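You operate a simulated robot arm through the tools that you are given. There is no shell and no other tool. Be economical: measure what you need, move in short steps, check, and stop when the job is done.

The job below is to be done with a simulated robot arm. You get a single attempt, and the scene is never put back.

Task
Close the black tin and wipe the polish smudge off the bench.
Fine: move the purple sponge into the shoe tray; use the yellow cloth and put it back. Set down upright: purple sponge. What is to be rubbed or washed off counts as gone when no trace of it is left.
Where things are to end (x, y in the base frame): purple sponge within 0.04 m of [0.36, -0.02].

It is judged by the outcome, as a careful person would: the job done as asked, and still so three seconds after it is handed in. It fails if anything else is knocked over, pushed out of place, dropped, spilled or broken. Flat cloth is picked up by pressing the open fingertips on it (5 to 10 N) and closing them slowly along it; thin cloth reads only 2 to 8 mm in the jaws.

Robot
A 6-joint arm with a two-finger parallel gripper, fixed in place. Base frame: the origin is at the foot of the arm, x ahead of it, y to its left, z up; the work surface is at about z = 0. Units: m, rad, N and s.
With the tool pointing down near the work surface it reaches from about 0.18 to 0.46 m from the base axis. Its first joint turns from -1.222 to 1.222 rad. Payload 1.9 kg.
Tool frame: the origin (TCP) lies between the finger pads and is the grasp point; the fingertips stand 0.023 m ahead of it; z points along the fingers, y is the line along which they close. Largest opening 0.094 m; finger width 0.038, thickness 0.01; the body of the gripper, 0.054 by 0.096 m, starts 0.039 m behind the TCP.
Orientation is told as [roll, pitch, yaw] about the base's x, y, z axes, in that order, counted from this pose: with the fingers straight down and closing along the base's y, the tool's x points along the base's -x, its y along +y and its z along -z.

Tools
- The arm moves only by the tool send_rows. Its argument "moves" is a list of rows, each an object of numbers (a shift or turn left out is 0, a gripper value left out holds the last): "x", "y", "z": the shift along the tool's x, y, z in units of 300 mm (1.0 is 300 mm); "rx", "ry", "rz": the turn, a rotation vector about the tool's x, y, z in units of 120 degrees (1.0 is 120 degrees); "hand": the opening in per cent of the stroke, from 0 (shut) to 100 (fully open). In form: [{"x": .., "y": .., "z": .., "rx": .., "ry": .., "rz": .., "hand": ..}, ...]. A call has 1 to 8 rows; each row is the pose to reach, as a shift and turn from the pose commanded when the call began, along the tool's axes at that moment. A call with a number of a shift or a turn outside -1 to 1 is refused whole. Each row takes 0.2 s and may step no farther than 0.05 m and 0.15 rad from the row before; otherwise, or with a gripper value out of range, the whole call is refused. A pose out of reach is approached as far as the arm can. The call stops where the force on the tool passes 40 N (or 10 N more than at its start, if that is more) or the arm is blocked; 0.2 s more then pass. Each finger travels about 0.108 m/s and halts on what it meets, pressing with about 24 N; the grip force reading is that of the motor and also rises with nothing between the fingers. The clock runs only during rows and for 0.2 s after the last one: add rows that repeat a pose to give the fingers time. It gives the time, the measured TCP pose, the force on the tool (base axes), the opening and the grip force at its end, in the units of the frame above (readings bear some noise), with the torque about the TCP (base axes, N m) and any sound that the robot's microphone picked up, and new pictures: "show" is both (left out), scene, wrist or none.
- Cameras (640 x 400 px; columns grow to the right, rows downward): "scene" is fixed at [0.0471, 0.3084, 0.4207]; the picture's right is [-0.82, -0.57, 0.00], its down [-0.35, 0.50, -0.79] and it looks along [0.45, -0.65, -0.61] (base axes); focal length 271 px, centre (320, 200). "wrist" rides on the gripper at [0.087, 0.016, -0.075] in the tool frame; the picture's right is [-0.18, 0.98, 0.00], its down [-0.58, -0.11, -0.81] and it looks along [-0.79, -0.15, 0.59] (tool axes); focal length 243 px, centre (320, 200). There is no depth. A picture from a camera that has moved, and an enlarged one, comes with that camera's place and axes in the base frame and with its lens.
- inspect(camera, box): a new picture of the part [left, top, right, bottom] of that camera's present view, enlarged. The clock stands still meanwhile.
- job_done(): hands the job in; it is judged then, once.

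Go step by step. Nothing tells you positions but the pictures and the camera data: compare them with the known pose of the tool, close in by small moves and look again before you grip or let go. The budget is 120 turns and 200 pictures, counting those below and the enlarged ones. Unless the task says otherwise, let go and move clear before handing in, and close with one line.

The tools are called after "Call:" as a command line: name --argument value ..., lists and objects as JSON in quotes. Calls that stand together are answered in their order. send_rows: Moves the arm, as the interface text tells. Its arguments: {"type":"object","properties":{"moves":{"type":"array","items":{"type":"object","properties":{"x":{"type":"number"},"y":{"type":"number"},"z":{"type":"number"},"rx":{"type":"number"},"ry":{"type":"number"},"rz":{"type":"number"},"hand":{"type":"number"}}}},"show":{"type":"string","enum":["both","scene","wrist","none"]}},"required":["moves"]} The other tools are called the same way: inspect (camera, box) takes an enlarged picture of a part of a camera's view; job_done () hands the job in.

At the start:

```text
clock: 0.0
tool_pos: [0.2416, -0.0691, 0.2399]
orientation: [-0.003, 0.0, -0.003]
wrist_force: [0.2, 0.3, -0.1]
moment: [-0.01, 0.01, -0.03]
opening: 0.0939
gripper_force: 0.1
```

scene: 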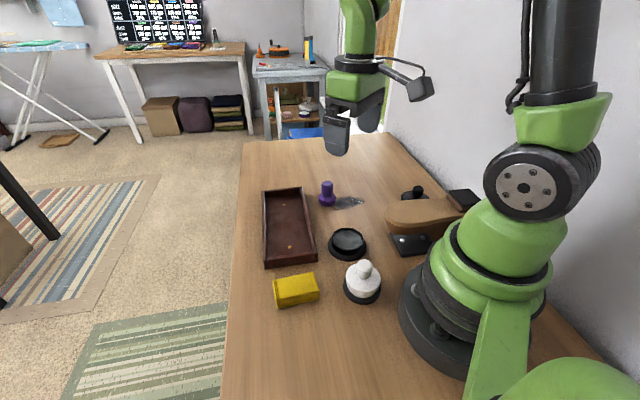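
wrist: 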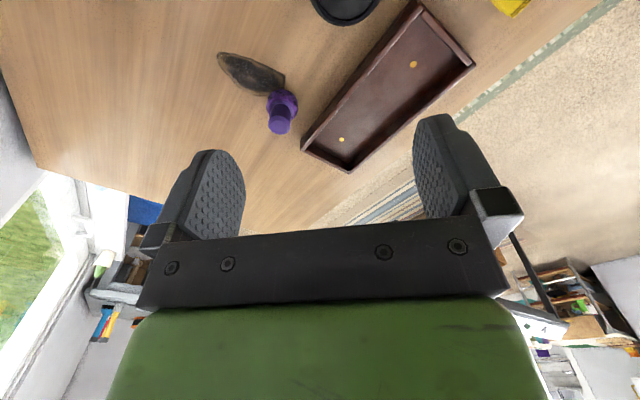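

I see a tray, a purple object with a knob (sponge applicator), a smudge, a black tin, a white bottle with black base, and a yellow folded cloth. I'll enlarge the views first.

Call:
inspect --camera "scene" --box '[230, 160, 410, 320]'

Call:
inspect --camera "scene" --box '[370, 160, 500, 270]'

Call:
inspect --camera "wrist" --box '[200, 0, 560, 180]'

```text
2.50 times, centred on (320, 240) of scene
camera zoom: at [0.0471, 0.3084, 0.4207], right [-0.82, -0.57, 0.0], down [-0.35, 0.5, -0.79], along [0.45, -0.65, -0.61], focal length 678 px, centre (320, 100)
```

zoom: 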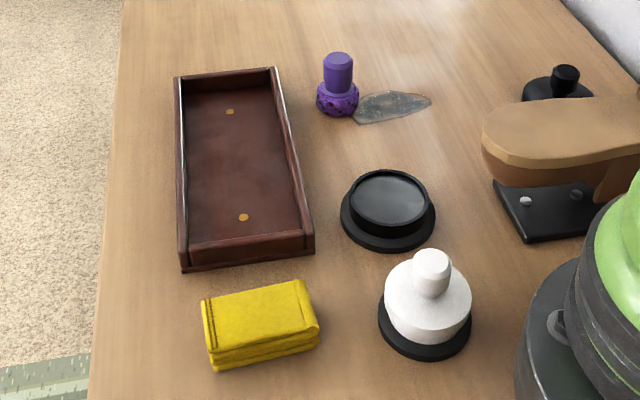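

```text
3.64 times, centred on (435, 215) of scene
camera zoom: at [0.0471, 0.3084, 0.4207], right [-0.82, -0.57, 0.0], down [-0.35, 0.5, -0.79], along [0.45, -0.65, -0.61], focal length 987 px, centre (-98, 146)
```

zoom: 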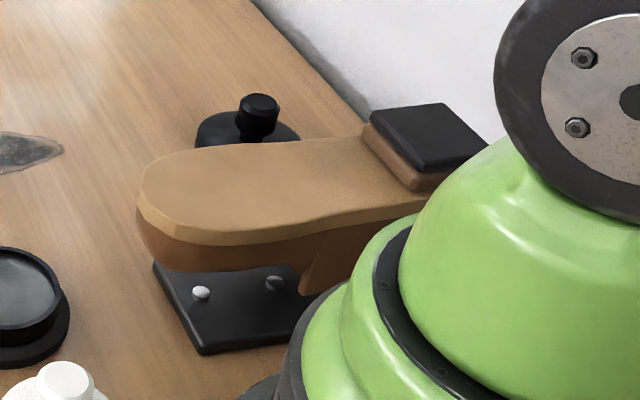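

```text
1.78 times, centred on (380, 90) of wrist
camera zoom: at [0.1548, -0.0518, 0.3144], right [0.19, 0.98, 0.0], down [0.58, -0.11, 0.81], along [0.79, -0.15, -0.59], focal length 431 px, centre (213, 396)
```

zoom: 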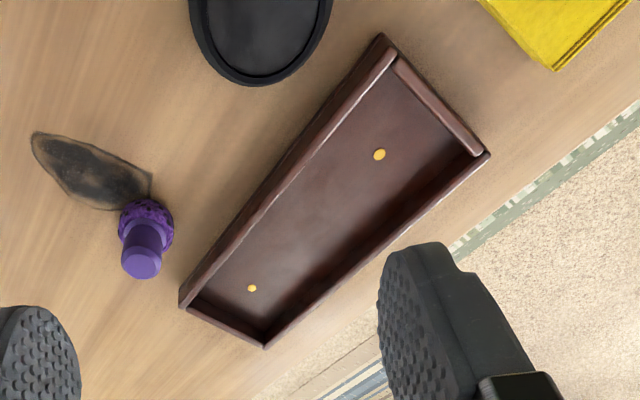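

The open black tin is about (0.217,-0.035), its likely lid about (0.16,-0.275), sponge about (0.334,-0.138), the smudge next to it, cloth about (0.234,0.11). I go above the sponge with the jaws turned along the tray's length.

Call:
send_rows --moves '[{"x": -0.051, "y": -0.038, "z": 0.033, "rz": -0.0625}, {"x": -0.102, "y": -0.077, "z": 0.067, "rz": -0.125}, {"x": -0.153, "y": -0.115, "z": 0.1, "rz": -0.1875}, {"x": -0.205, "y": -0.153, "z": 0.133, "rz": -0.25}, {"x": -0.256, "y": -0.192, "z": 0.167, "rz": -0.3125}, {"x": -0.307, "y": -0.23, "z": 0.2, "rz": -0.375}, {"x": -0.307, "y": -0.23, "z": 0.2, "rz": -0.375}]'

```text
clock: 1.6
tool_pos: [0.3356, -0.1395, 0.1793]
orientation: [-0.001, 0.001, 0.785]
wrist_force: [-1.1, 0.3, 0.2]
moment: [0.01, 0.0, -0.01]
opening: 0.0939
gripper_force: 0.0
camera wrist: at [0.2624, -0.1874, 0.254], right [-0.57, 0.82, 0.0], down [0.49, 0.34, 0.81], along [0.66, 0.45, -0.59], focal length 243 px, centre (320, 200)
```

scene: 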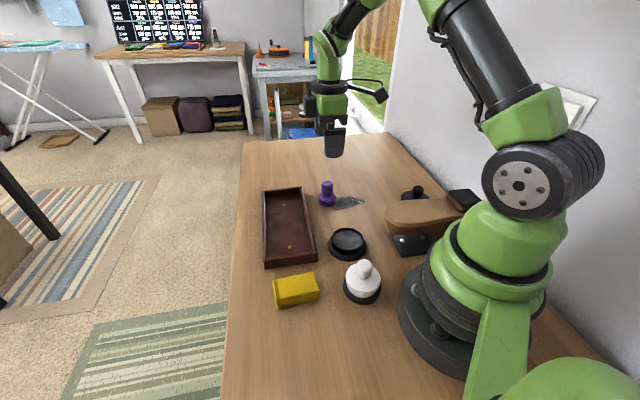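
wrist: 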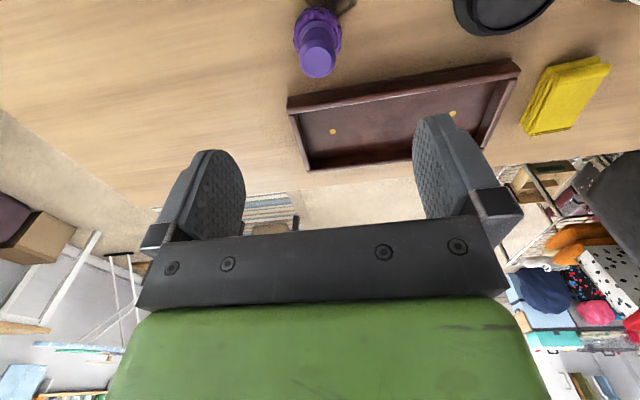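

The sponge comes out around (0.334,-0.139), right under the tool, about 5.5 cm high. I lower part way and look.

Call:
send_rows --moves '[{"z": 0.11}, {"z": 0.22}, {"z": 0.33}, {"z": 0.33}]'

Call:
inspect --camera "scene" --box '[270, 130, 390, 230]'

```text
clock: 2.6
tool_pos: [0.3353, -0.1372, 0.0788]
orientation: [-0.002, 0.001, 0.784]
wrist_force: [-0.1, -0.5, 0.2]
moment: [-0.02, 0.0, 0.03]
opening: 0.094
gripper_force: 0.1
camera wrist: at [0.2621, -0.185, 0.1534], right [-0.56, 0.83, 0.0], down [0.49, 0.34, 0.81], along [0.67, 0.45, -0.59], focal length 243 px, centre (320, 200)
```

scene: 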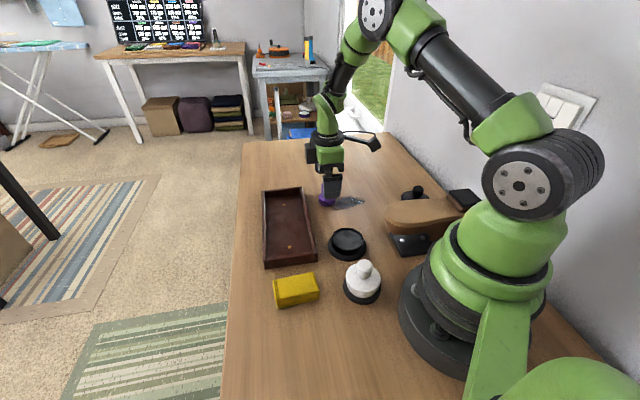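
wrist: 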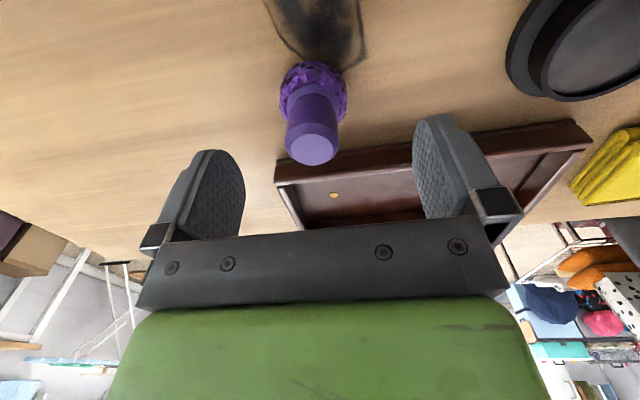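

```text
4.00 times, centred on (330, 180) of scene
camera zoom: at [0.0471, 0.3084, 0.4207], right [-0.82, -0.57, 0.0], down [-0.35, 0.5, -0.79], along [0.45, -0.65, -0.61], focal length 1086 px, centre (280, 280)
```

zoom: 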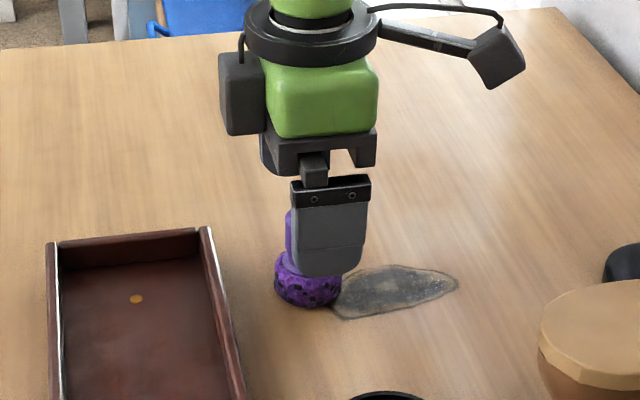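

The sponge stands between the fingers (about (0.332,-0.142)). I lower over the handle and close.

Call:
send_rows --moves '[{"x": 0.016, "y": -0.004, "z": 0.05}, {"x": 0.016, "y": -0.004, "z": 0.107}, {"x": 0.016, "y": -0.004, "z": 0.107, "hand": 20}, {"x": 0.016, "y": -0.004, "z": 0.107, "hand": 20}, {"x": 0.016, "y": -0.004, "z": 0.107, "hand": 10}, {"x": 0.016, "y": -0.004, "z": 0.107, "hand": 10}]'

```text
clock: 4.0
tool_pos: [0.3312, -0.1424, 0.05]
orientation: [-0.003, 0.002, 0.785]
wrist_force: [-0.2, -0.4, -0.4]
moment: [-0.02, -0.01, 0.0]
opening: 0.0273
gripper_force: 24.4
camera wrist: at [0.2586, -0.1907, 0.1233], right [-0.56, 0.83, 0.0], down [0.49, 0.34, 0.81], along [0.67, 0.45, -0.59], focal length 243 px, centre (320, 200)
```

scene: 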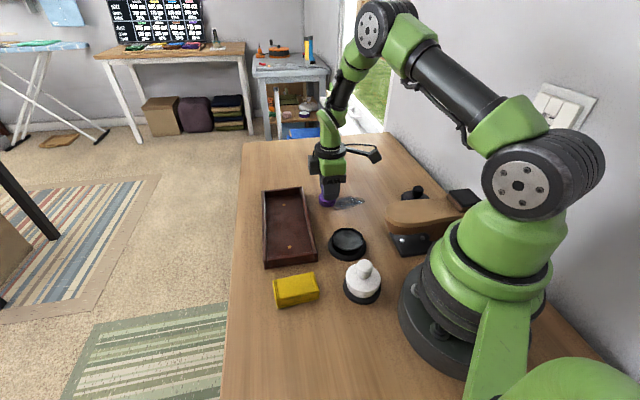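
wrist: 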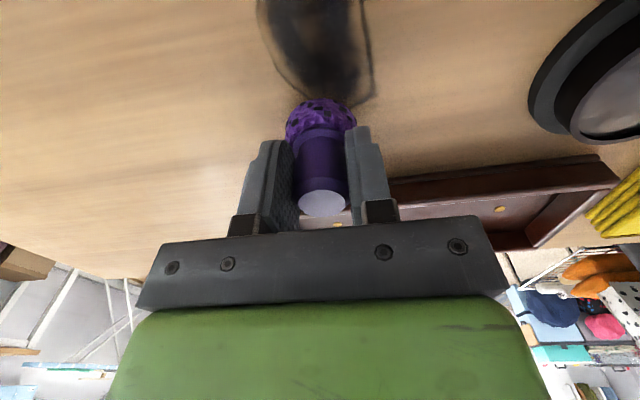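

The handle is gripped. I lift 7 cm and carry it over the tray at (0.36,-0.02).

Call:
send_rows --moves '[{"z": -0.12}, {"z": -0.233}, {"x": -0.12, "y": 0.073, "z": -0.233}, {"x": -0.24, "y": 0.146, "z": -0.233}, {"x": -0.356, "y": 0.219, "z": -0.233}, {"x": -0.356, "y": 0.219, "z": -0.233}]'

Call:
inspect --camera "scene" --box '[230, 140, 390, 280]'

```text
clock: 5.4
tool_pos: [0.3616, -0.022, 0.1181]
orientation: [-0.002, 0.001, 0.786]
wrist_force: [-0.9, -0.5, -0.1]
moment: [0.0, 0.02, 0.02]
opening: 0.0276
gripper_force: 23.9
camera wrist: at [0.2873, -0.0699, 0.1922], right [-0.56, 0.83, 0.0], down [0.49, 0.34, 0.81], along [0.67, 0.45, -0.59], focal length 243 px, centre (320, 200)
```

scene: 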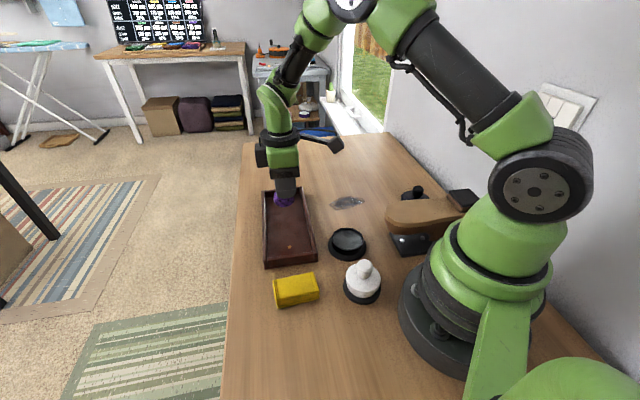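
wrist: 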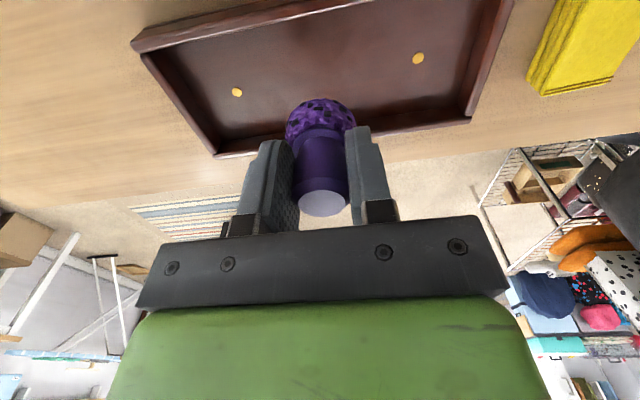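

```text
2.86 times, centred on (310, 210) of scene
camera zoom: at [0.0471, 0.3084, 0.4207], right [-0.82, -0.57, 0.0], down [-0.35, 0.5, -0.79], along [0.45, -0.65, -0.61], focal length 775 px, centre (349, 171)
```

zoom: 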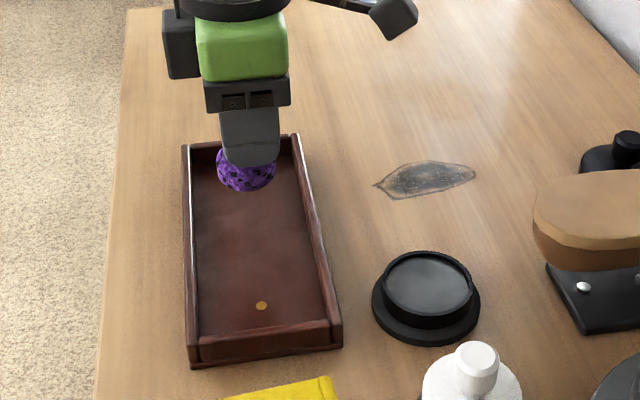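

The sponge is over the tray's centre. I lower it gently.

Call:
send_rows --moves '[{"z": 0.09}, {"z": 0.17}, {"z": 0.195}, {"z": 0.2}, {"z": 0.205}, {"z": 0.21}]' --show "wrist"

```text
clock: 6.8
tool_pos: [0.3615, -0.0222, 0.0548]
orientation: [-0.002, 0.002, 0.783]
wrist_force: [0.2, 0.6, -0.1]
moment: [0.01, -0.02, -0.02]
opening: 0.0272
gripper_force: 23.5
camera wrist: at [0.2881, -0.0696, 0.13], right [-0.56, 0.83, 0.0], down [0.49, 0.34, 0.81], along [0.67, 0.45, -0.59], focal length 243 px, centre (320, 200)
```

wrist: 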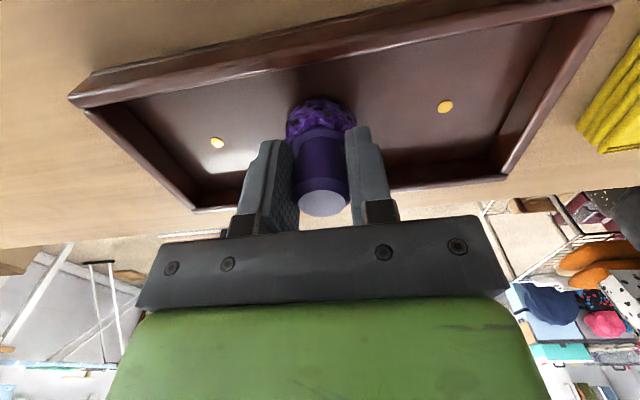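

Still no contact; I go down in 1 mm steps.

Call:
send_rows --moves '[{"z": 0.003}, {"z": 0.006}, {"z": 0.009}, {"z": 0.009}]' --show "none"

```text
clock: 7.8
tool_pos: [0.3618, -0.0214, 0.0539]
orientation: [-0.002, 0.001, 0.785]
wrist_force: [-2.3, 1.8, 19.8]
moment: [0.13, 0.01, -0.03]
opening: 0.0274
gripper_force: 23.7
```

Contact is made. I relax the push, open, and rise.

Call:
send_rows --moves '[{"z": -0.006}, {"z": -0.006}, {"z": -0.006, "hand": 60}, {"z": -0.006, "hand": 60}, {"z": -0.12, "hand": 60}, {"z": -0.25, "hand": 60}, {"z": -0.38, "hand": 60}, {"z": -0.38, "hand": 60}]'

```text
clock: 9.6
tool_pos: [0.3611, -0.0203, 0.1673]
orientation: [-0.001, 0.003, 0.784]
wrist_force: [0.2, -0.1, 0.0]
moment: [0.02, -0.02, 0.0]
opening: 0.0567
gripper_force: 0.1
camera wrist: at [0.2874, -0.0683, 0.2413], right [-0.56, 0.83, 0.0], down [0.49, 0.34, 0.81], along [0.67, 0.45, -0.59], focal length 243 px, centre (320, 200)
```

scene: 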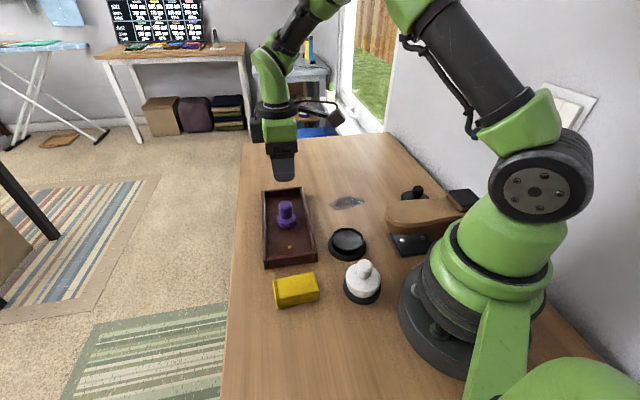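
wrist: 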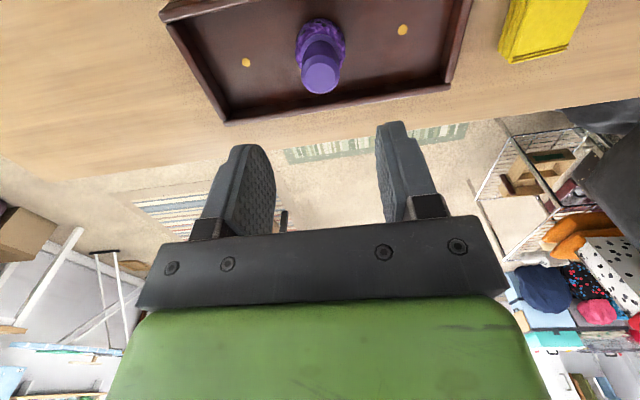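

The sponge stands upright in the tray. Next I go above the yellow cloth, a pad about 7×4×2 cm centred near (0.24,0.103), with jaws across its short side.

Call:
send_rows --moves '[{"y": 0.14, "z": 0.0, "rz": -0.01}, {"y": 0.28, "z": 0.02, "rz": -0.02}, {"y": 0.42, "z": 0.04, "rz": -0.03}, {"x": -0.006, "y": 0.574, "z": 0.06, "rz": -0.036}, {"x": -0.006, "y": 0.574, "z": 0.157, "rz": -0.036}, {"x": -0.006, "y": 0.574, "z": 0.157, "rz": -0.036}]'

Call:
inspect --camera "scene" --box '[240, 220, 400, 330]'

```text
clock: 11.0
tool_pos: [0.2404, 0.1012, 0.1195]
orientation: [-0.002, 0.002, 0.86]
wrist_force: [-0.3, 0.1, 0.4]
moment: [0.02, 0.02, 0.02]
opening: 0.0563
gripper_force: 0.0
camera wrist: at [0.1704, 0.0487, 0.1931], right [-0.62, 0.78, 0.0], down [0.46, 0.37, 0.81], along [0.63, 0.5, -0.59], focal length 243 px, centre (320, 200)
```

scene: 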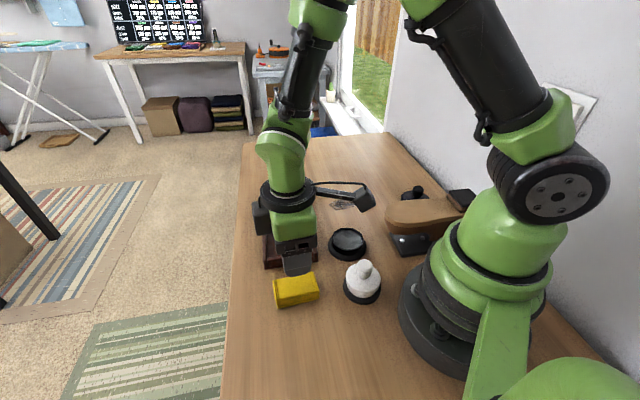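
wrist: 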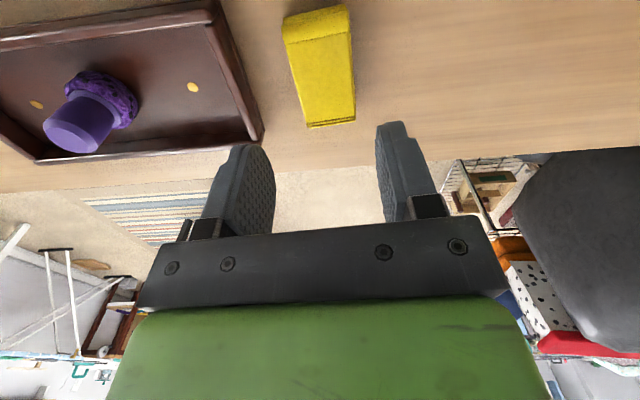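

```text
3.64 times, centred on (320, 275) of scene
camera zoom: at [0.0471, 0.3084, 0.4207], right [-0.82, -0.57, 0.0], down [-0.35, 0.5, -0.79], along [0.45, -0.65, -0.61], focal length 987 px, centre (320, -73)
```

zoom: 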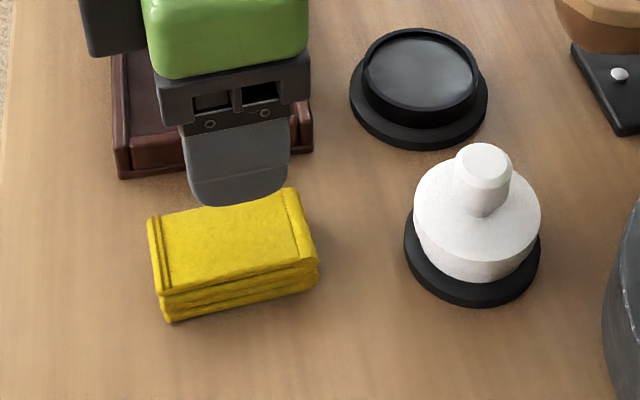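

The wrist view gives the pad's centre at about (0.242,0.107) and yaw 0.84. I correct and lower to just over it.

Call:
send_rows --moves '[{"x": -0.018, "y": 0.009, "z": 0.1, "rz": 0.01}, {"x": -0.018, "y": 0.009, "z": 0.2, "rz": 0.01}, {"x": -0.018, "y": 0.009, "z": 0.22, "rz": 0.01}]'

Call:
inspect --camera "scene" --box '[240, 220, 400, 330]'

```text
clock: 11.8
tool_pos: [0.2423, 0.1069, 0.0522]
orientation: [-0.001, 0.003, 0.839]
wrist_force: [-0.3, -0.1, -0.4]
moment: [-0.03, 0.02, -0.02]
opening: 0.0565
gripper_force: 0.1
camera wrist: at [0.171, 0.055, 0.1278], right [-0.61, 0.79, 0.0], down [0.47, 0.36, 0.81], along [0.64, 0.49, -0.59], focal length 243 px, centre (320, 200)
```

scene: 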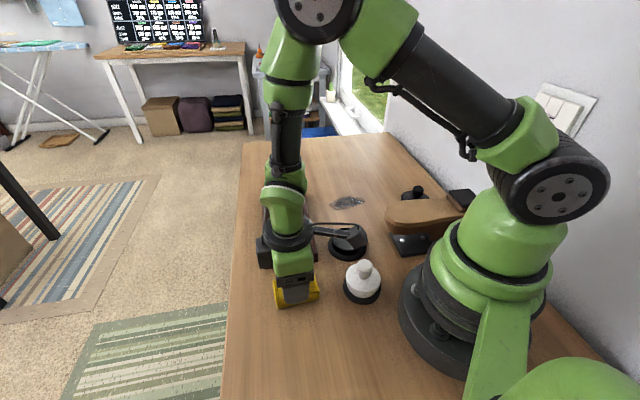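
wrist: 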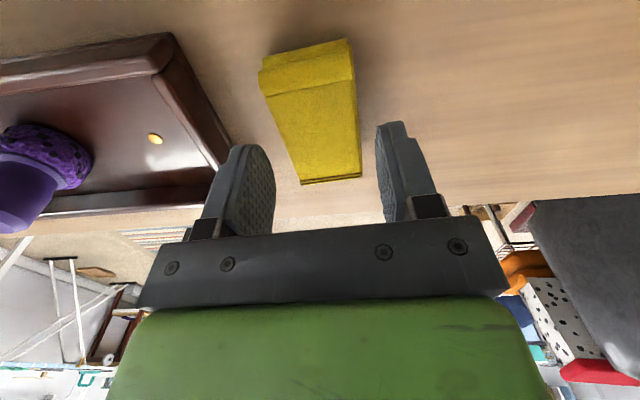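

```text
3.64 times, centred on (320, 275) of scene
camera zoom: at [0.0471, 0.3084, 0.4207], right [-0.82, -0.57, 0.0], down [-0.35, 0.5, -0.79], along [0.45, -0.65, -0.61], focal length 987 px, centre (320, -73)
```

zoom: 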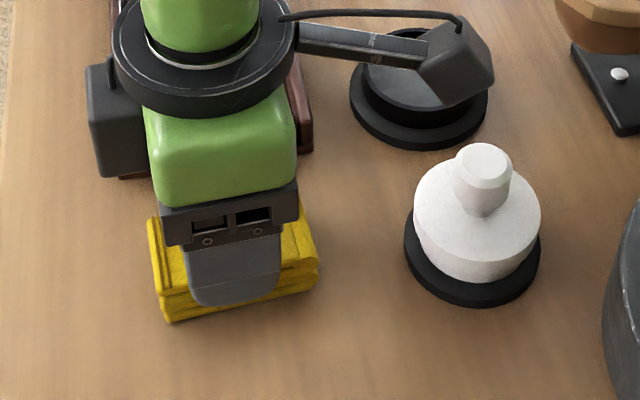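

The pad is centred between the jaws within about 2 mm. I lower to tip height about 7 mm and close.

Call:
send_rows --moves '[{"x": -0.008, "y": 0.004, "z": 0.04}, {"x": -0.008, "y": 0.004, "z": 0.074}, {"x": -0.008, "y": 0.004, "z": 0.074, "hand": 45}, {"x": -0.008, "y": 0.004, "z": 0.074, "hand": 40}, {"x": -0.008, "y": 0.004, "z": 0.074, "hand": 35}, {"x": -0.008, "y": 0.004, "z": 0.074, "hand": 30}, {"x": -0.008, "y": 0.004, "z": 0.074, "hand": 30}]'

Call:
inspect --camera "scene" --box '[240, 220, 400, 330]'

```text
clock: 13.4
tool_pos: [0.2439, 0.1096, 0.0327]
orientation: [-0.001, 0.001, 0.84]
wrist_force: [1.1, 0.2, 2.2]
moment: [0.07, -0.05, 0.01]
opening: 0.0429
gripper_force: 23.8
camera wrist: at [0.1726, 0.0582, 0.1068], right [-0.61, 0.79, 0.0], down [0.47, 0.36, 0.81], along [0.64, 0.49, -0.59], focal length 243 px, centre (320, 200)
```

scene: 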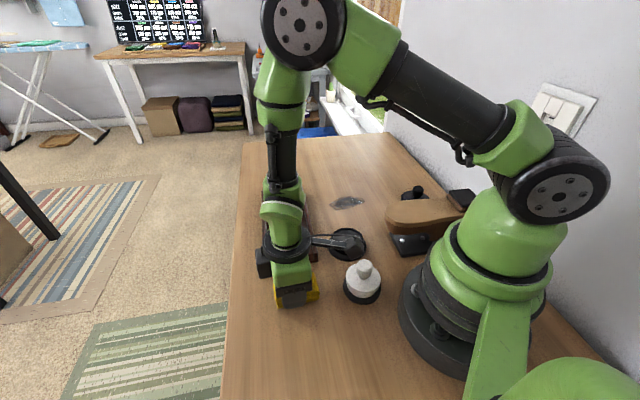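
wrist: 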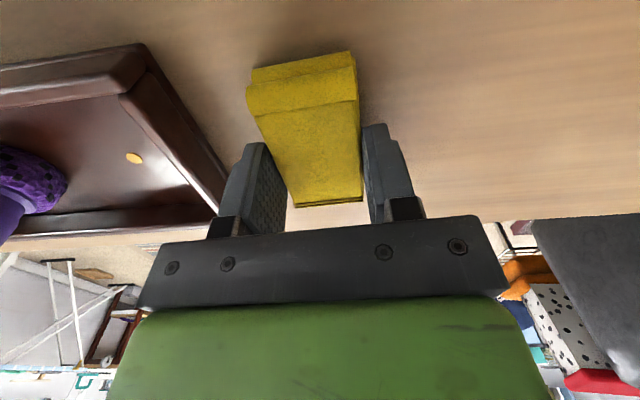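

```text
3.64 times, centred on (320, 275) of scene
camera zoom: at [0.0471, 0.3084, 0.4207], right [-0.82, -0.57, 0.0], down [-0.35, 0.5, -0.79], along [0.45, -0.65, -0.61], focal length 987 px, centre (320, -73)
```

zoom: 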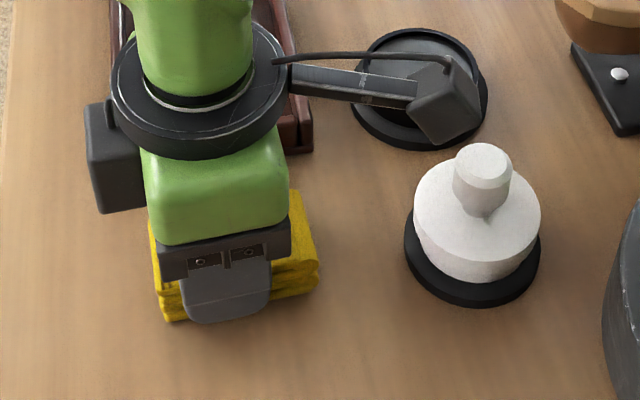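

The pad is held (4.3 cm, home pose (0.244,0.110), yaw 0.84). I lift it straight up and look underneath.

Call:
send_rows --moves '[{"z": -0.13}, {"z": -0.26}, {"z": -0.39}, {"z": -0.39}]'

Call:
send_rows --moves '[{"x": 0.095, "y": -0.124}, {"x": 0.19, "y": -0.248}, {"x": 0.285, "y": -0.372}, {"x": 0.38, "y": -0.496}, {"x": 0.475, "y": -0.62}, {"x": 0.572, "y": -0.745}, {"x": 0.572, "y": -0.745}]'

Call:
inspect --camera "scene" --box '[270, 130, 430, 240]'

```text
clock: 14.4
tool_pos: [0.2426, 0.1112, 0.1494]
orientation: [-0.001, 0.001, 0.84]
wrist_force: [0.3, 0.2, -1.0]
moment: [0.01, -0.01, -0.01]
opening: 0.0427
gripper_force: 24.0
camera wrist: at [0.171, 0.0584, 0.2236], right [-0.61, 0.79, 0.0], down [0.47, 0.36, 0.81], along [0.64, 0.49, -0.59], focal length 243 px, centre (320, 200)
```

scene: 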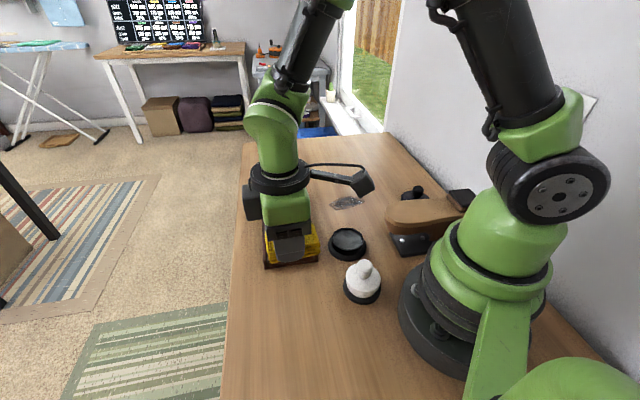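
wrist: 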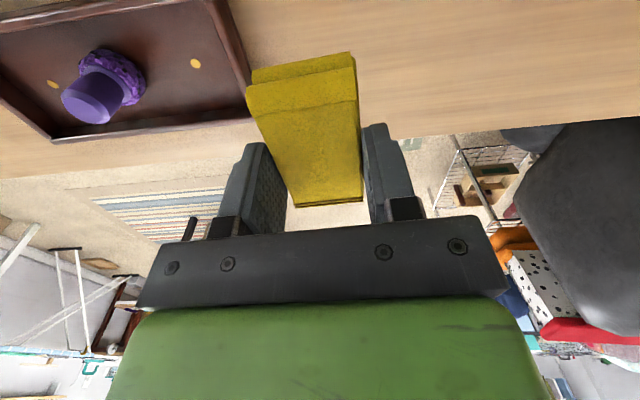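

```text
clock: 16.0
tool_pos: [0.293, -0.1662, 0.1472]
orientation: [-0.002, 0.002, 0.839]
wrist_force: [0.6, -0.9, 0.5]
moment: [0.02, -0.01, 0.01]
opening: 0.0429
gripper_force: 24.3
camera wrist: at [0.2227, -0.2189, 0.2217], right [-0.61, 0.79, 0.0], down [0.47, 0.36, 0.81], along [0.64, 0.49, -0.59], focal length 243 px, centre (320, 200)
```

scene: 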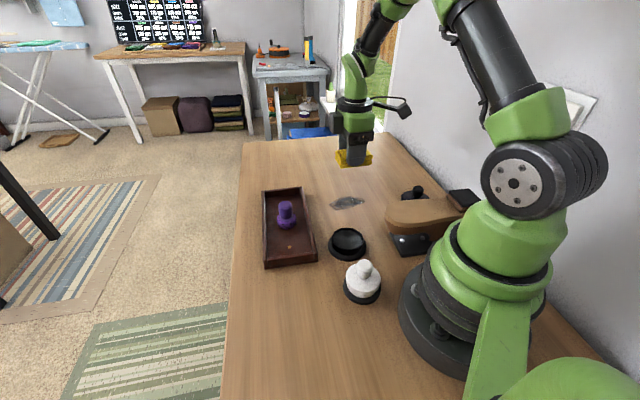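
wrist: 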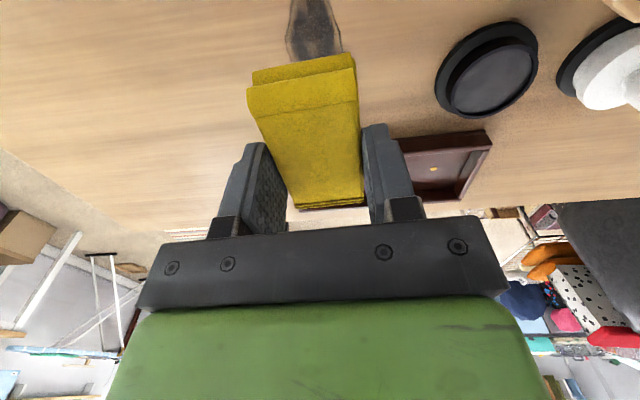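

```text
3.64 times, centred on (350, 185) of scene
camera zoom: at [0.0471, 0.3084, 0.4207], right [-0.82, -0.57, 0.0], down [-0.35, 0.5, -0.79], along [0.45, -0.65, -0.61], focal length 987 px, centre (211, 254)
```

zoom: 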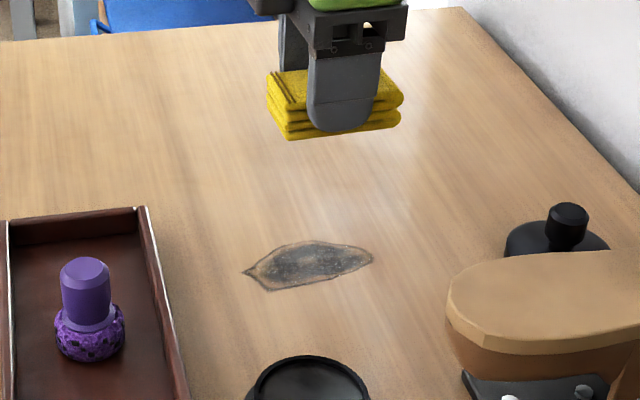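

The smudge runs from about (0.327,-0.137) to (0.263,-0.199), aligned with the pad. I lower the pad onto its middle.

Call:
send_rows --moves '[{"x": 0.0, "z": 0.13}, {"z": 0.26}, {"z": 0.35}, {"z": 0.37}, {"z": 0.378}, {"z": 0.384}, {"z": 0.384}]'

```text
clock: 17.6
tool_pos: [0.2953, -0.1681, 0.0333]
orientation: [-0.001, 0.003, 0.838]
wrist_force: [0.7, -0.5, -0.4]
moment: [0.0, -0.02, -0.02]
opening: 0.0427
gripper_force: 23.7
camera wrist: at [0.2241, -0.2191, 0.1077], right [-0.61, 0.79, 0.0], down [0.47, 0.36, 0.81], along [0.64, 0.49, -0.59], focal length 243 px, centre (320, 200)
```

scene: 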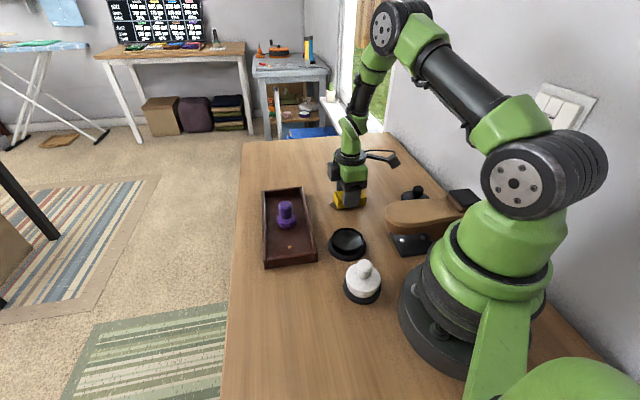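
wrist: 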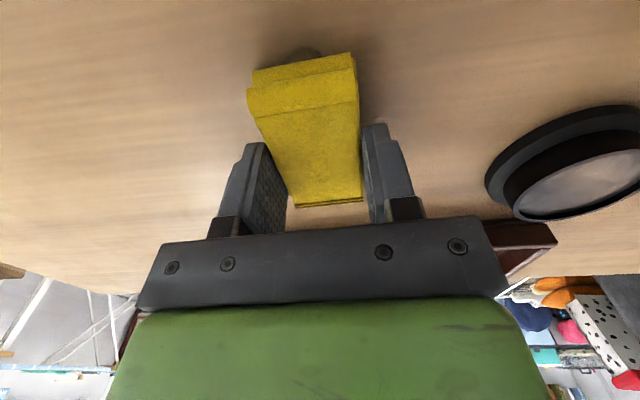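

I press down gently in sub-millimetre steps until contact shows.

Call:
send_rows --moves '[{"z": 0.003}, {"z": 0.006}, {"z": 0.006}]' --show "none"

```text
clock: 18.4
tool_pos: [0.2953, -0.1673, 0.0325]
orientation: [-0.002, 0.001, 0.839]
wrist_force: [-4.0, 3.5, 15.2]
moment: [0.14, 0.14, 0.01]
opening: 0.0425
gripper_force: 24.2
```

15 N of contact. I stroke along the smudge both ways.

Call:
send_rows --moves '[{"x": 0.05}, {"x": 0.1}, {"x": 0.05}, {"x": 0}, {"x": -0.05}, {"x": -0.1}, {"x": -0.05}, {"x": 0}]' --show "wrist"

Call:
inspect --camera "scene" --box '[290, 140, 430, 240]'

```text
clock: 20.2
tool_pos: [0.2931, -0.1675, 0.032]
orientation: [-0.002, 0.0, 0.839]
wrist_force: [6.8, 6.1, 16.8]
moment: [0.17, -0.19, -0.01]
opening: 0.0427
gripper_force: 23.9
camera wrist: at [0.2226, -0.2191, 0.1063], right [-0.61, 0.79, 0.0], down [0.47, 0.36, 0.81], along [0.64, 0.49, -0.59], focal length 243 px, centre (320, 200)
```

wrist: 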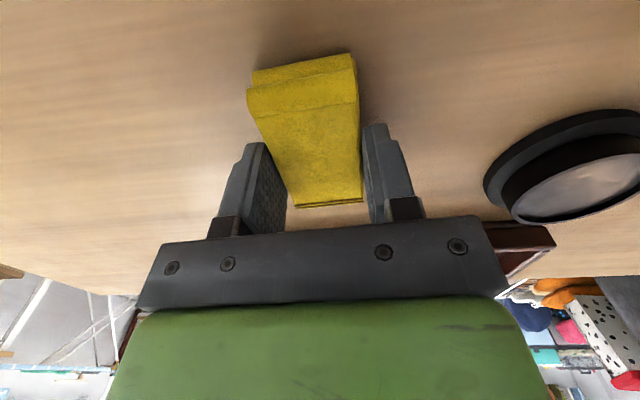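

```text
4.00 times, centred on (360, 190) of scene
camera zoom: at [0.047, 0.3084, 0.4207], right [-0.82, -0.57, 0.0], down [-0.35, 0.5, -0.79], along [0.45, -0.65, -0.61], focal length 1086 px, centre (160, 240)
```

zoom: 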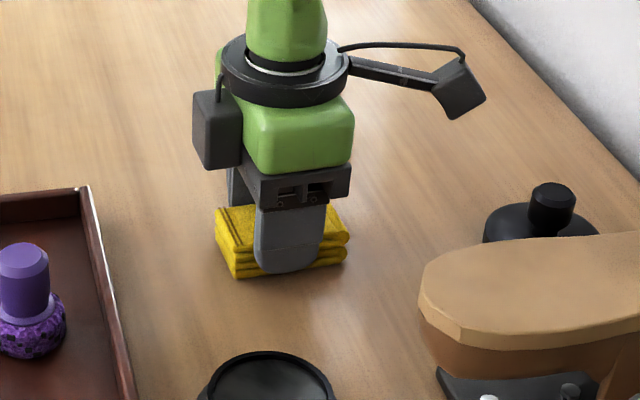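

The ends look clean. I repeat with sideways offsets to cover the edges.

Call:
send_rows --moves '[{"x": 0.05, "y": 0.045}, {"x": 0.1, "y": 0.045}, {"x": 0.03, "y": 0.045}, {"x": -0.05, "y": 0.045}, {"x": -0.1, "y": 0.045}, {"x": -0.1, "y": 0.0}, {"x": -0.05, "y": -0.045}, {"x": 0, "y": -0.045}]' --show "none"

Call:
send_rows --moves '[{"x": 0.05}, {"x": 0.1}, {"x": 0.05, "y": 0.045}, {"x": 0, "y": 0.045}, {"x": 0, "y": 0.045, "z": -0.12}, {"x": 0, "y": 0.045, "z": -0.25}, {"x": 0, "y": 0.045, "z": -0.39}, {"x": 0, "y": 0.045, "z": -0.39}]'

Call:
inspect --camera "scene" --box '[290, 140, 430, 240]'

```text
clock: 22.0
tool_pos: [0.304, -0.1762, 0.0316]
orientation: [-0.002, 0.001, 0.839]
wrist_force: [1.3, 0.5, 1.8]
moment: [0.02, -0.08, -0.01]
opening: 0.0429
gripper_force: 24.0
```

```text
clock: 23.8
tool_pos: [0.2952, -0.1677, 0.1487]
orientation: [-0.003, 0.001, 0.839]
wrist_force: [0.1, -0.4, -1.0]
moment: [0.0, 0.02, 0.01]
opening: 0.0428
gripper_force: 24.3
camera wrist: at [0.2249, -0.2192, 0.223], right [-0.61, 0.79, 0.0], down [0.47, 0.36, 0.81], along [0.64, 0.49, -0.59], focal length 243 px, centre (320, 200)
```

scene: 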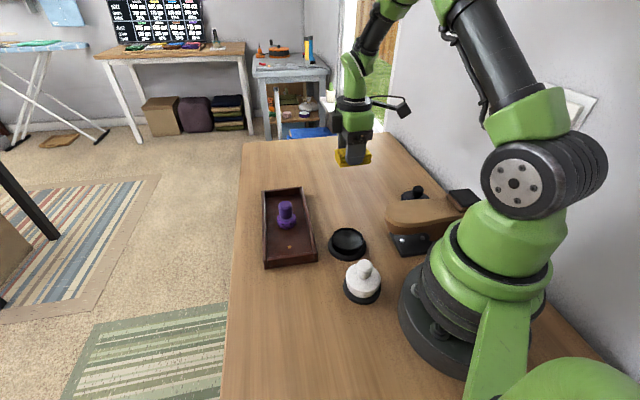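
wrist: 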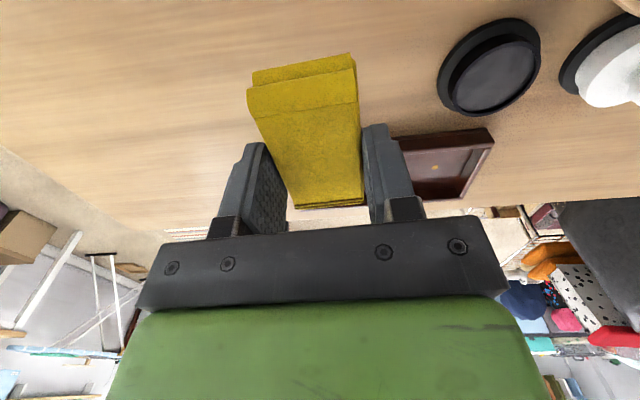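

```text
4.00 times, centred on (360, 190) of scene
camera zoom: at [0.0471, 0.3084, 0.4207], right [-0.82, -0.57, 0.0], down [-0.35, 0.5, -0.79], along [0.45, -0.65, -0.61], focal length 1086 px, centre (160, 240)
```

zoom: 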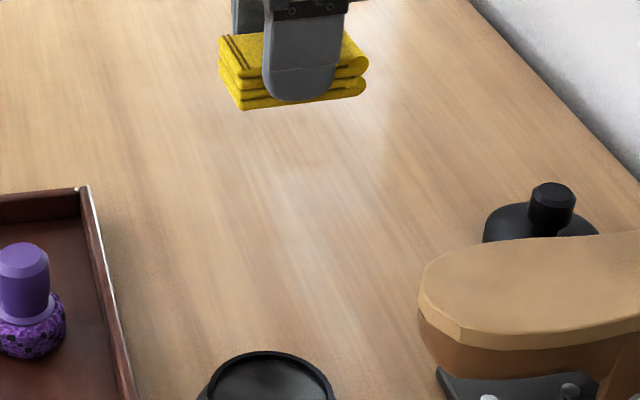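

The smudge looks gone; I check closely before returning the cloth.

Call:
inspect --camera "scene" --box '[325, 185, 373, 215]'

Call:
send_rows --moves '[{"x": -0.095, "y": 0.123}, {"x": -0.19, "y": 0.247}, {"x": -0.285, "y": 0.371}, {"x": -0.38, "y": 0.495}, {"x": -0.475, "y": 0.62}, {"x": -0.572, "y": 0.745}, {"x": -0.572, "y": 0.745}]'

```text
13.33 times, centred on (349, 200) of scene
camera zoom: at [0.0471, 0.3084, 0.4207], right [-0.82, -0.57, 0.0], down [-0.35, 0.5, -0.79], along [0.45, -0.65, -0.61], focal length 3619 px, centre (-67, 200)
```

zoom: 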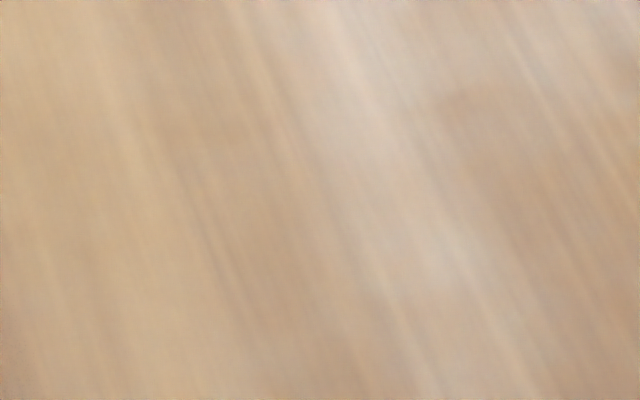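

```text
clock: 25.4
tool_pos: [0.2417, 0.1103, 0.1493]
orientation: [-0.002, 0.003, 0.838]
wrist_force: [-0.2, 0.1, -1.0]
moment: [-0.01, 0.0, 0.01]
opening: 0.0428
gripper_force: 24.1
camera wrist: at [0.1708, 0.0585, 0.2247], right [-0.61, 0.79, 0.0], down [0.47, 0.36, 0.81], along [0.64, 0.49, -0.59], focal length 243 px, centre (320, 200)
```

scene: 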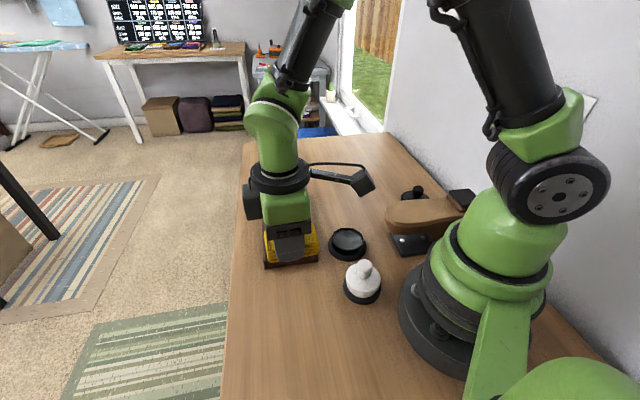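
wrist: 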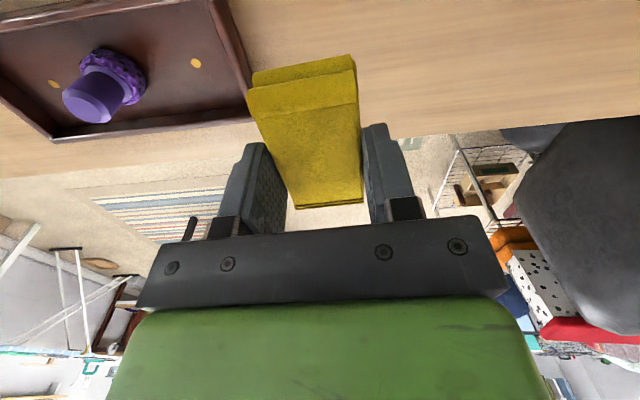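

Bench is clean and I'm back over the cloth's home spot. I lower it and release.

Call:
send_rows --moves '[{"z": 0.13}, {"z": 0.26}, {"z": 0.36}, {"z": 0.38}, {"z": 0.386}, {"z": 0.39}, {"z": 0.39}]' --show "none"

```text
clock: 27.0
tool_pos: [0.2425, 0.1095, 0.0325]
orientation: [-0.002, 0.001, 0.836]
wrist_force: [-1.8, 1.3, 8.1]
moment: [0.06, 0.12, 0.0]
opening: 0.0427
gripper_force: 23.6
```

Call:
send_rows --moves '[{"z": -0.003}, {"z": -0.003, "hand": 60}, {"z": -0.003, "hand": 60}, {"z": -0.003, "hand": 60}, {"z": -0.1, "hand": 60}, {"z": -0.24, "hand": 60}, {"z": -0.38, "hand": 60}, {"z": -0.5, "hand": 60}]'

Call:
inspect --camera "scene" --box '[230, 160, 410, 320]'

```text
clock: 28.8
tool_pos: [0.2429, 0.1116, 0.1814]
orientation: [-0.002, 0.004, 0.839]
wrist_force: [0.2, 0.1, -0.2]
moment: [-0.01, -0.01, 0.01]
opening: 0.0566
gripper_force: 0.1
camera wrist: at [0.173, 0.059, 0.2544], right [-0.61, 0.79, 0.0], down [0.47, 0.36, 0.8], along [0.64, 0.49, -0.59], focal length 243 px, centre (320, 200)
```

scene: 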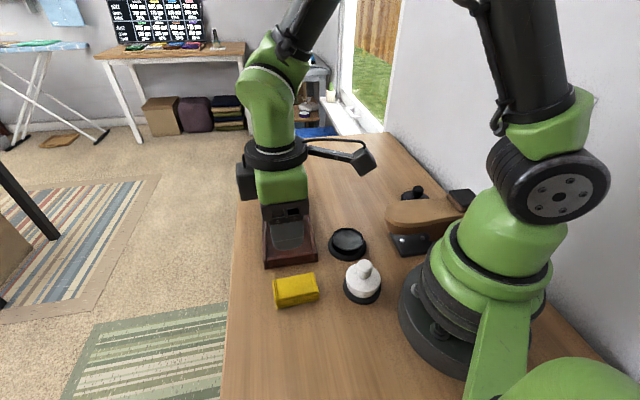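
wrist: 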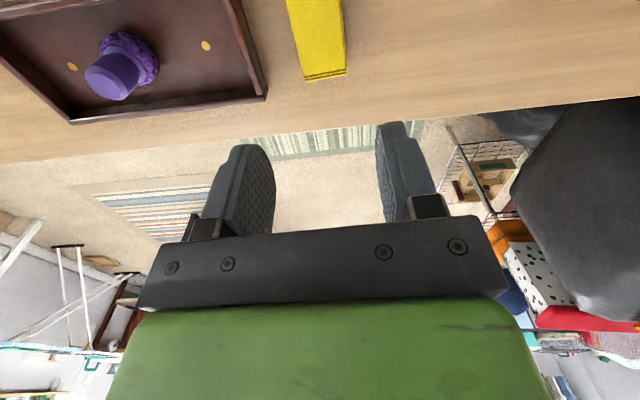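

```text
2.50 times, centred on (320, 240) of scene
camera zoom: at [0.0471, 0.3084, 0.4207], right [-0.82, -0.57, 0.0], down [-0.35, 0.5, -0.79], along [0.45, -0.65, -0.61], focal length 678 px, centre (320, 100)
```

zoom: 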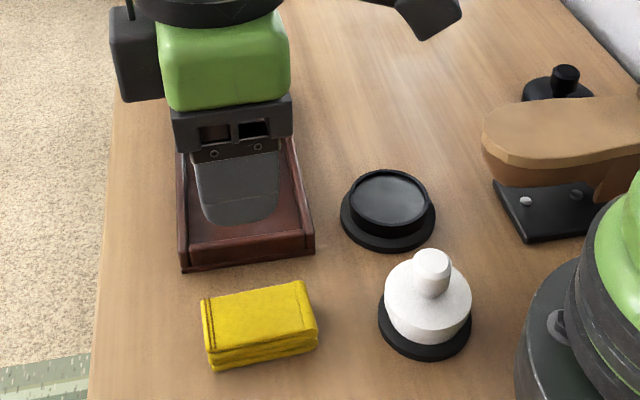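

The cloth is back precisely in its place. Now to the lid behind the shoe stand: I swing over with a reduced yaw for a close look.

Call:
send_rows --moves '[{"x": 0.102, "y": -0.098, "z": -0.02, "rz": 0.047}, {"x": 0.204, "y": -0.196, "z": -0.04, "rz": 0.094}, {"x": 0.306, "y": -0.293, "z": -0.06, "rz": 0.14}, {"x": 0.409, "y": -0.391, "z": -0.067, "rz": 0.187}, {"x": 0.511, "y": -0.489, "z": -0.067, "rz": 0.234}, {"x": 0.511, "y": -0.489, "z": -0.067, "rz": 0.234}]'

Call:
inspect --camera "scene" --box '[370, 160, 500, 270]'

```text
clock: 30.2
tool_pos: [0.2502, -0.1019, 0.2021]
orientation: [-0.001, 0.001, 0.347]
wrist_force: [-0.8, -0.6, 0.6]
moment: [-0.01, -0.01, -0.01]
opening: 0.0563
gripper_force: 0.1
camera wrist: at [0.1625, -0.1141, 0.2756], right [-0.16, 0.99, 0.0], down [0.58, 0.1, 0.81], along [0.8, 0.13, -0.59], focal length 243 px, centre (320, 200)
```

scene: 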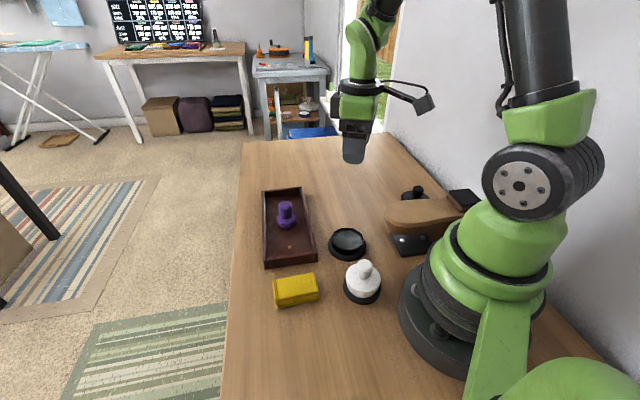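
wrist: 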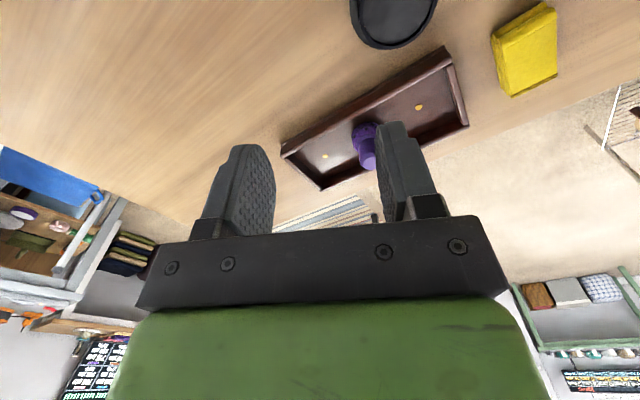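

```text
3.64 times, centred on (435, 215) of scene
camera zoom: at [0.0471, 0.3084, 0.4207], right [-0.82, -0.57, 0.0], down [-0.35, 0.5, -0.79], along [0.45, -0.65, -0.61], focal length 987 px, centre (-98, 146)
```

zoom: 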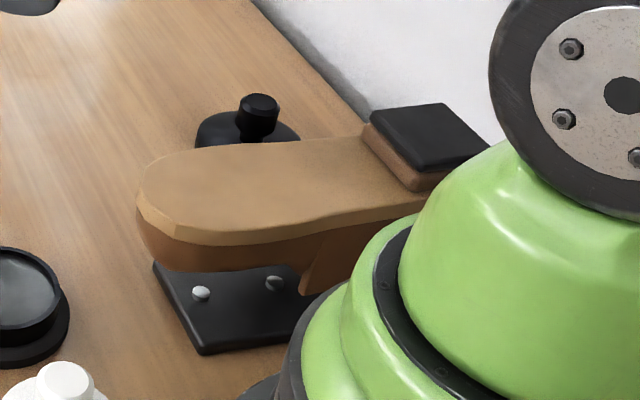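

I move above the lid's estimated place for a wrist view.

Call:
send_rows --moves '[{"x": 0.1, "y": -0.083, "z": -0.013}, {"x": 0.2, "y": -0.165, "z": -0.027}, {"x": 0.3, "y": -0.248, "z": -0.04}, {"x": 0.4, "y": -0.33, "z": -0.053}, {"x": 0.504, "y": -0.413, "z": -0.067}, {"x": 0.504, "y": -0.413, "z": -0.067}]'

```text
clock: 31.6
tool_pos: [0.1487, -0.2676, 0.2226]
orientation: [-0.003, 0.002, 0.349]
wrist_force: [0.3, 0.2, -0.8]
moment: [0.04, 0.02, 0.02]
opening: 0.0564
gripper_force: 0.0
camera wrist: at [0.0619, -0.2803, 0.2974], right [-0.16, 0.99, 0.0], down [0.58, 0.1, 0.81], along [0.8, 0.13, -0.59], focal length 243 px, centre (320, 200)
```

scene: 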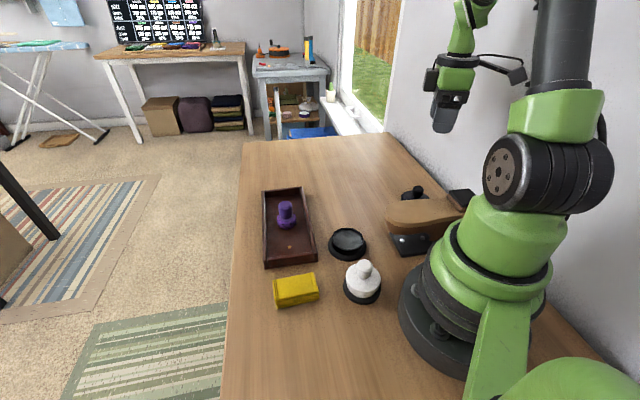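
wrist: 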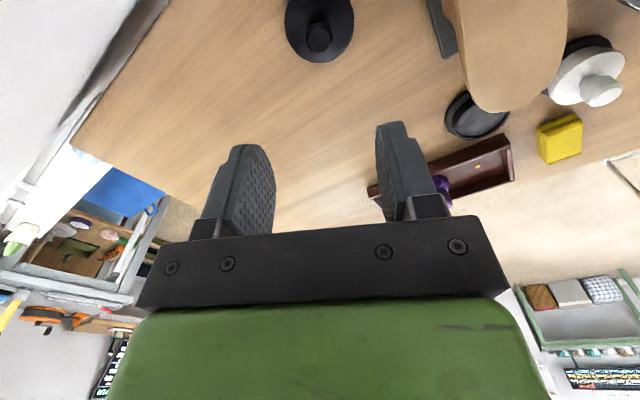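

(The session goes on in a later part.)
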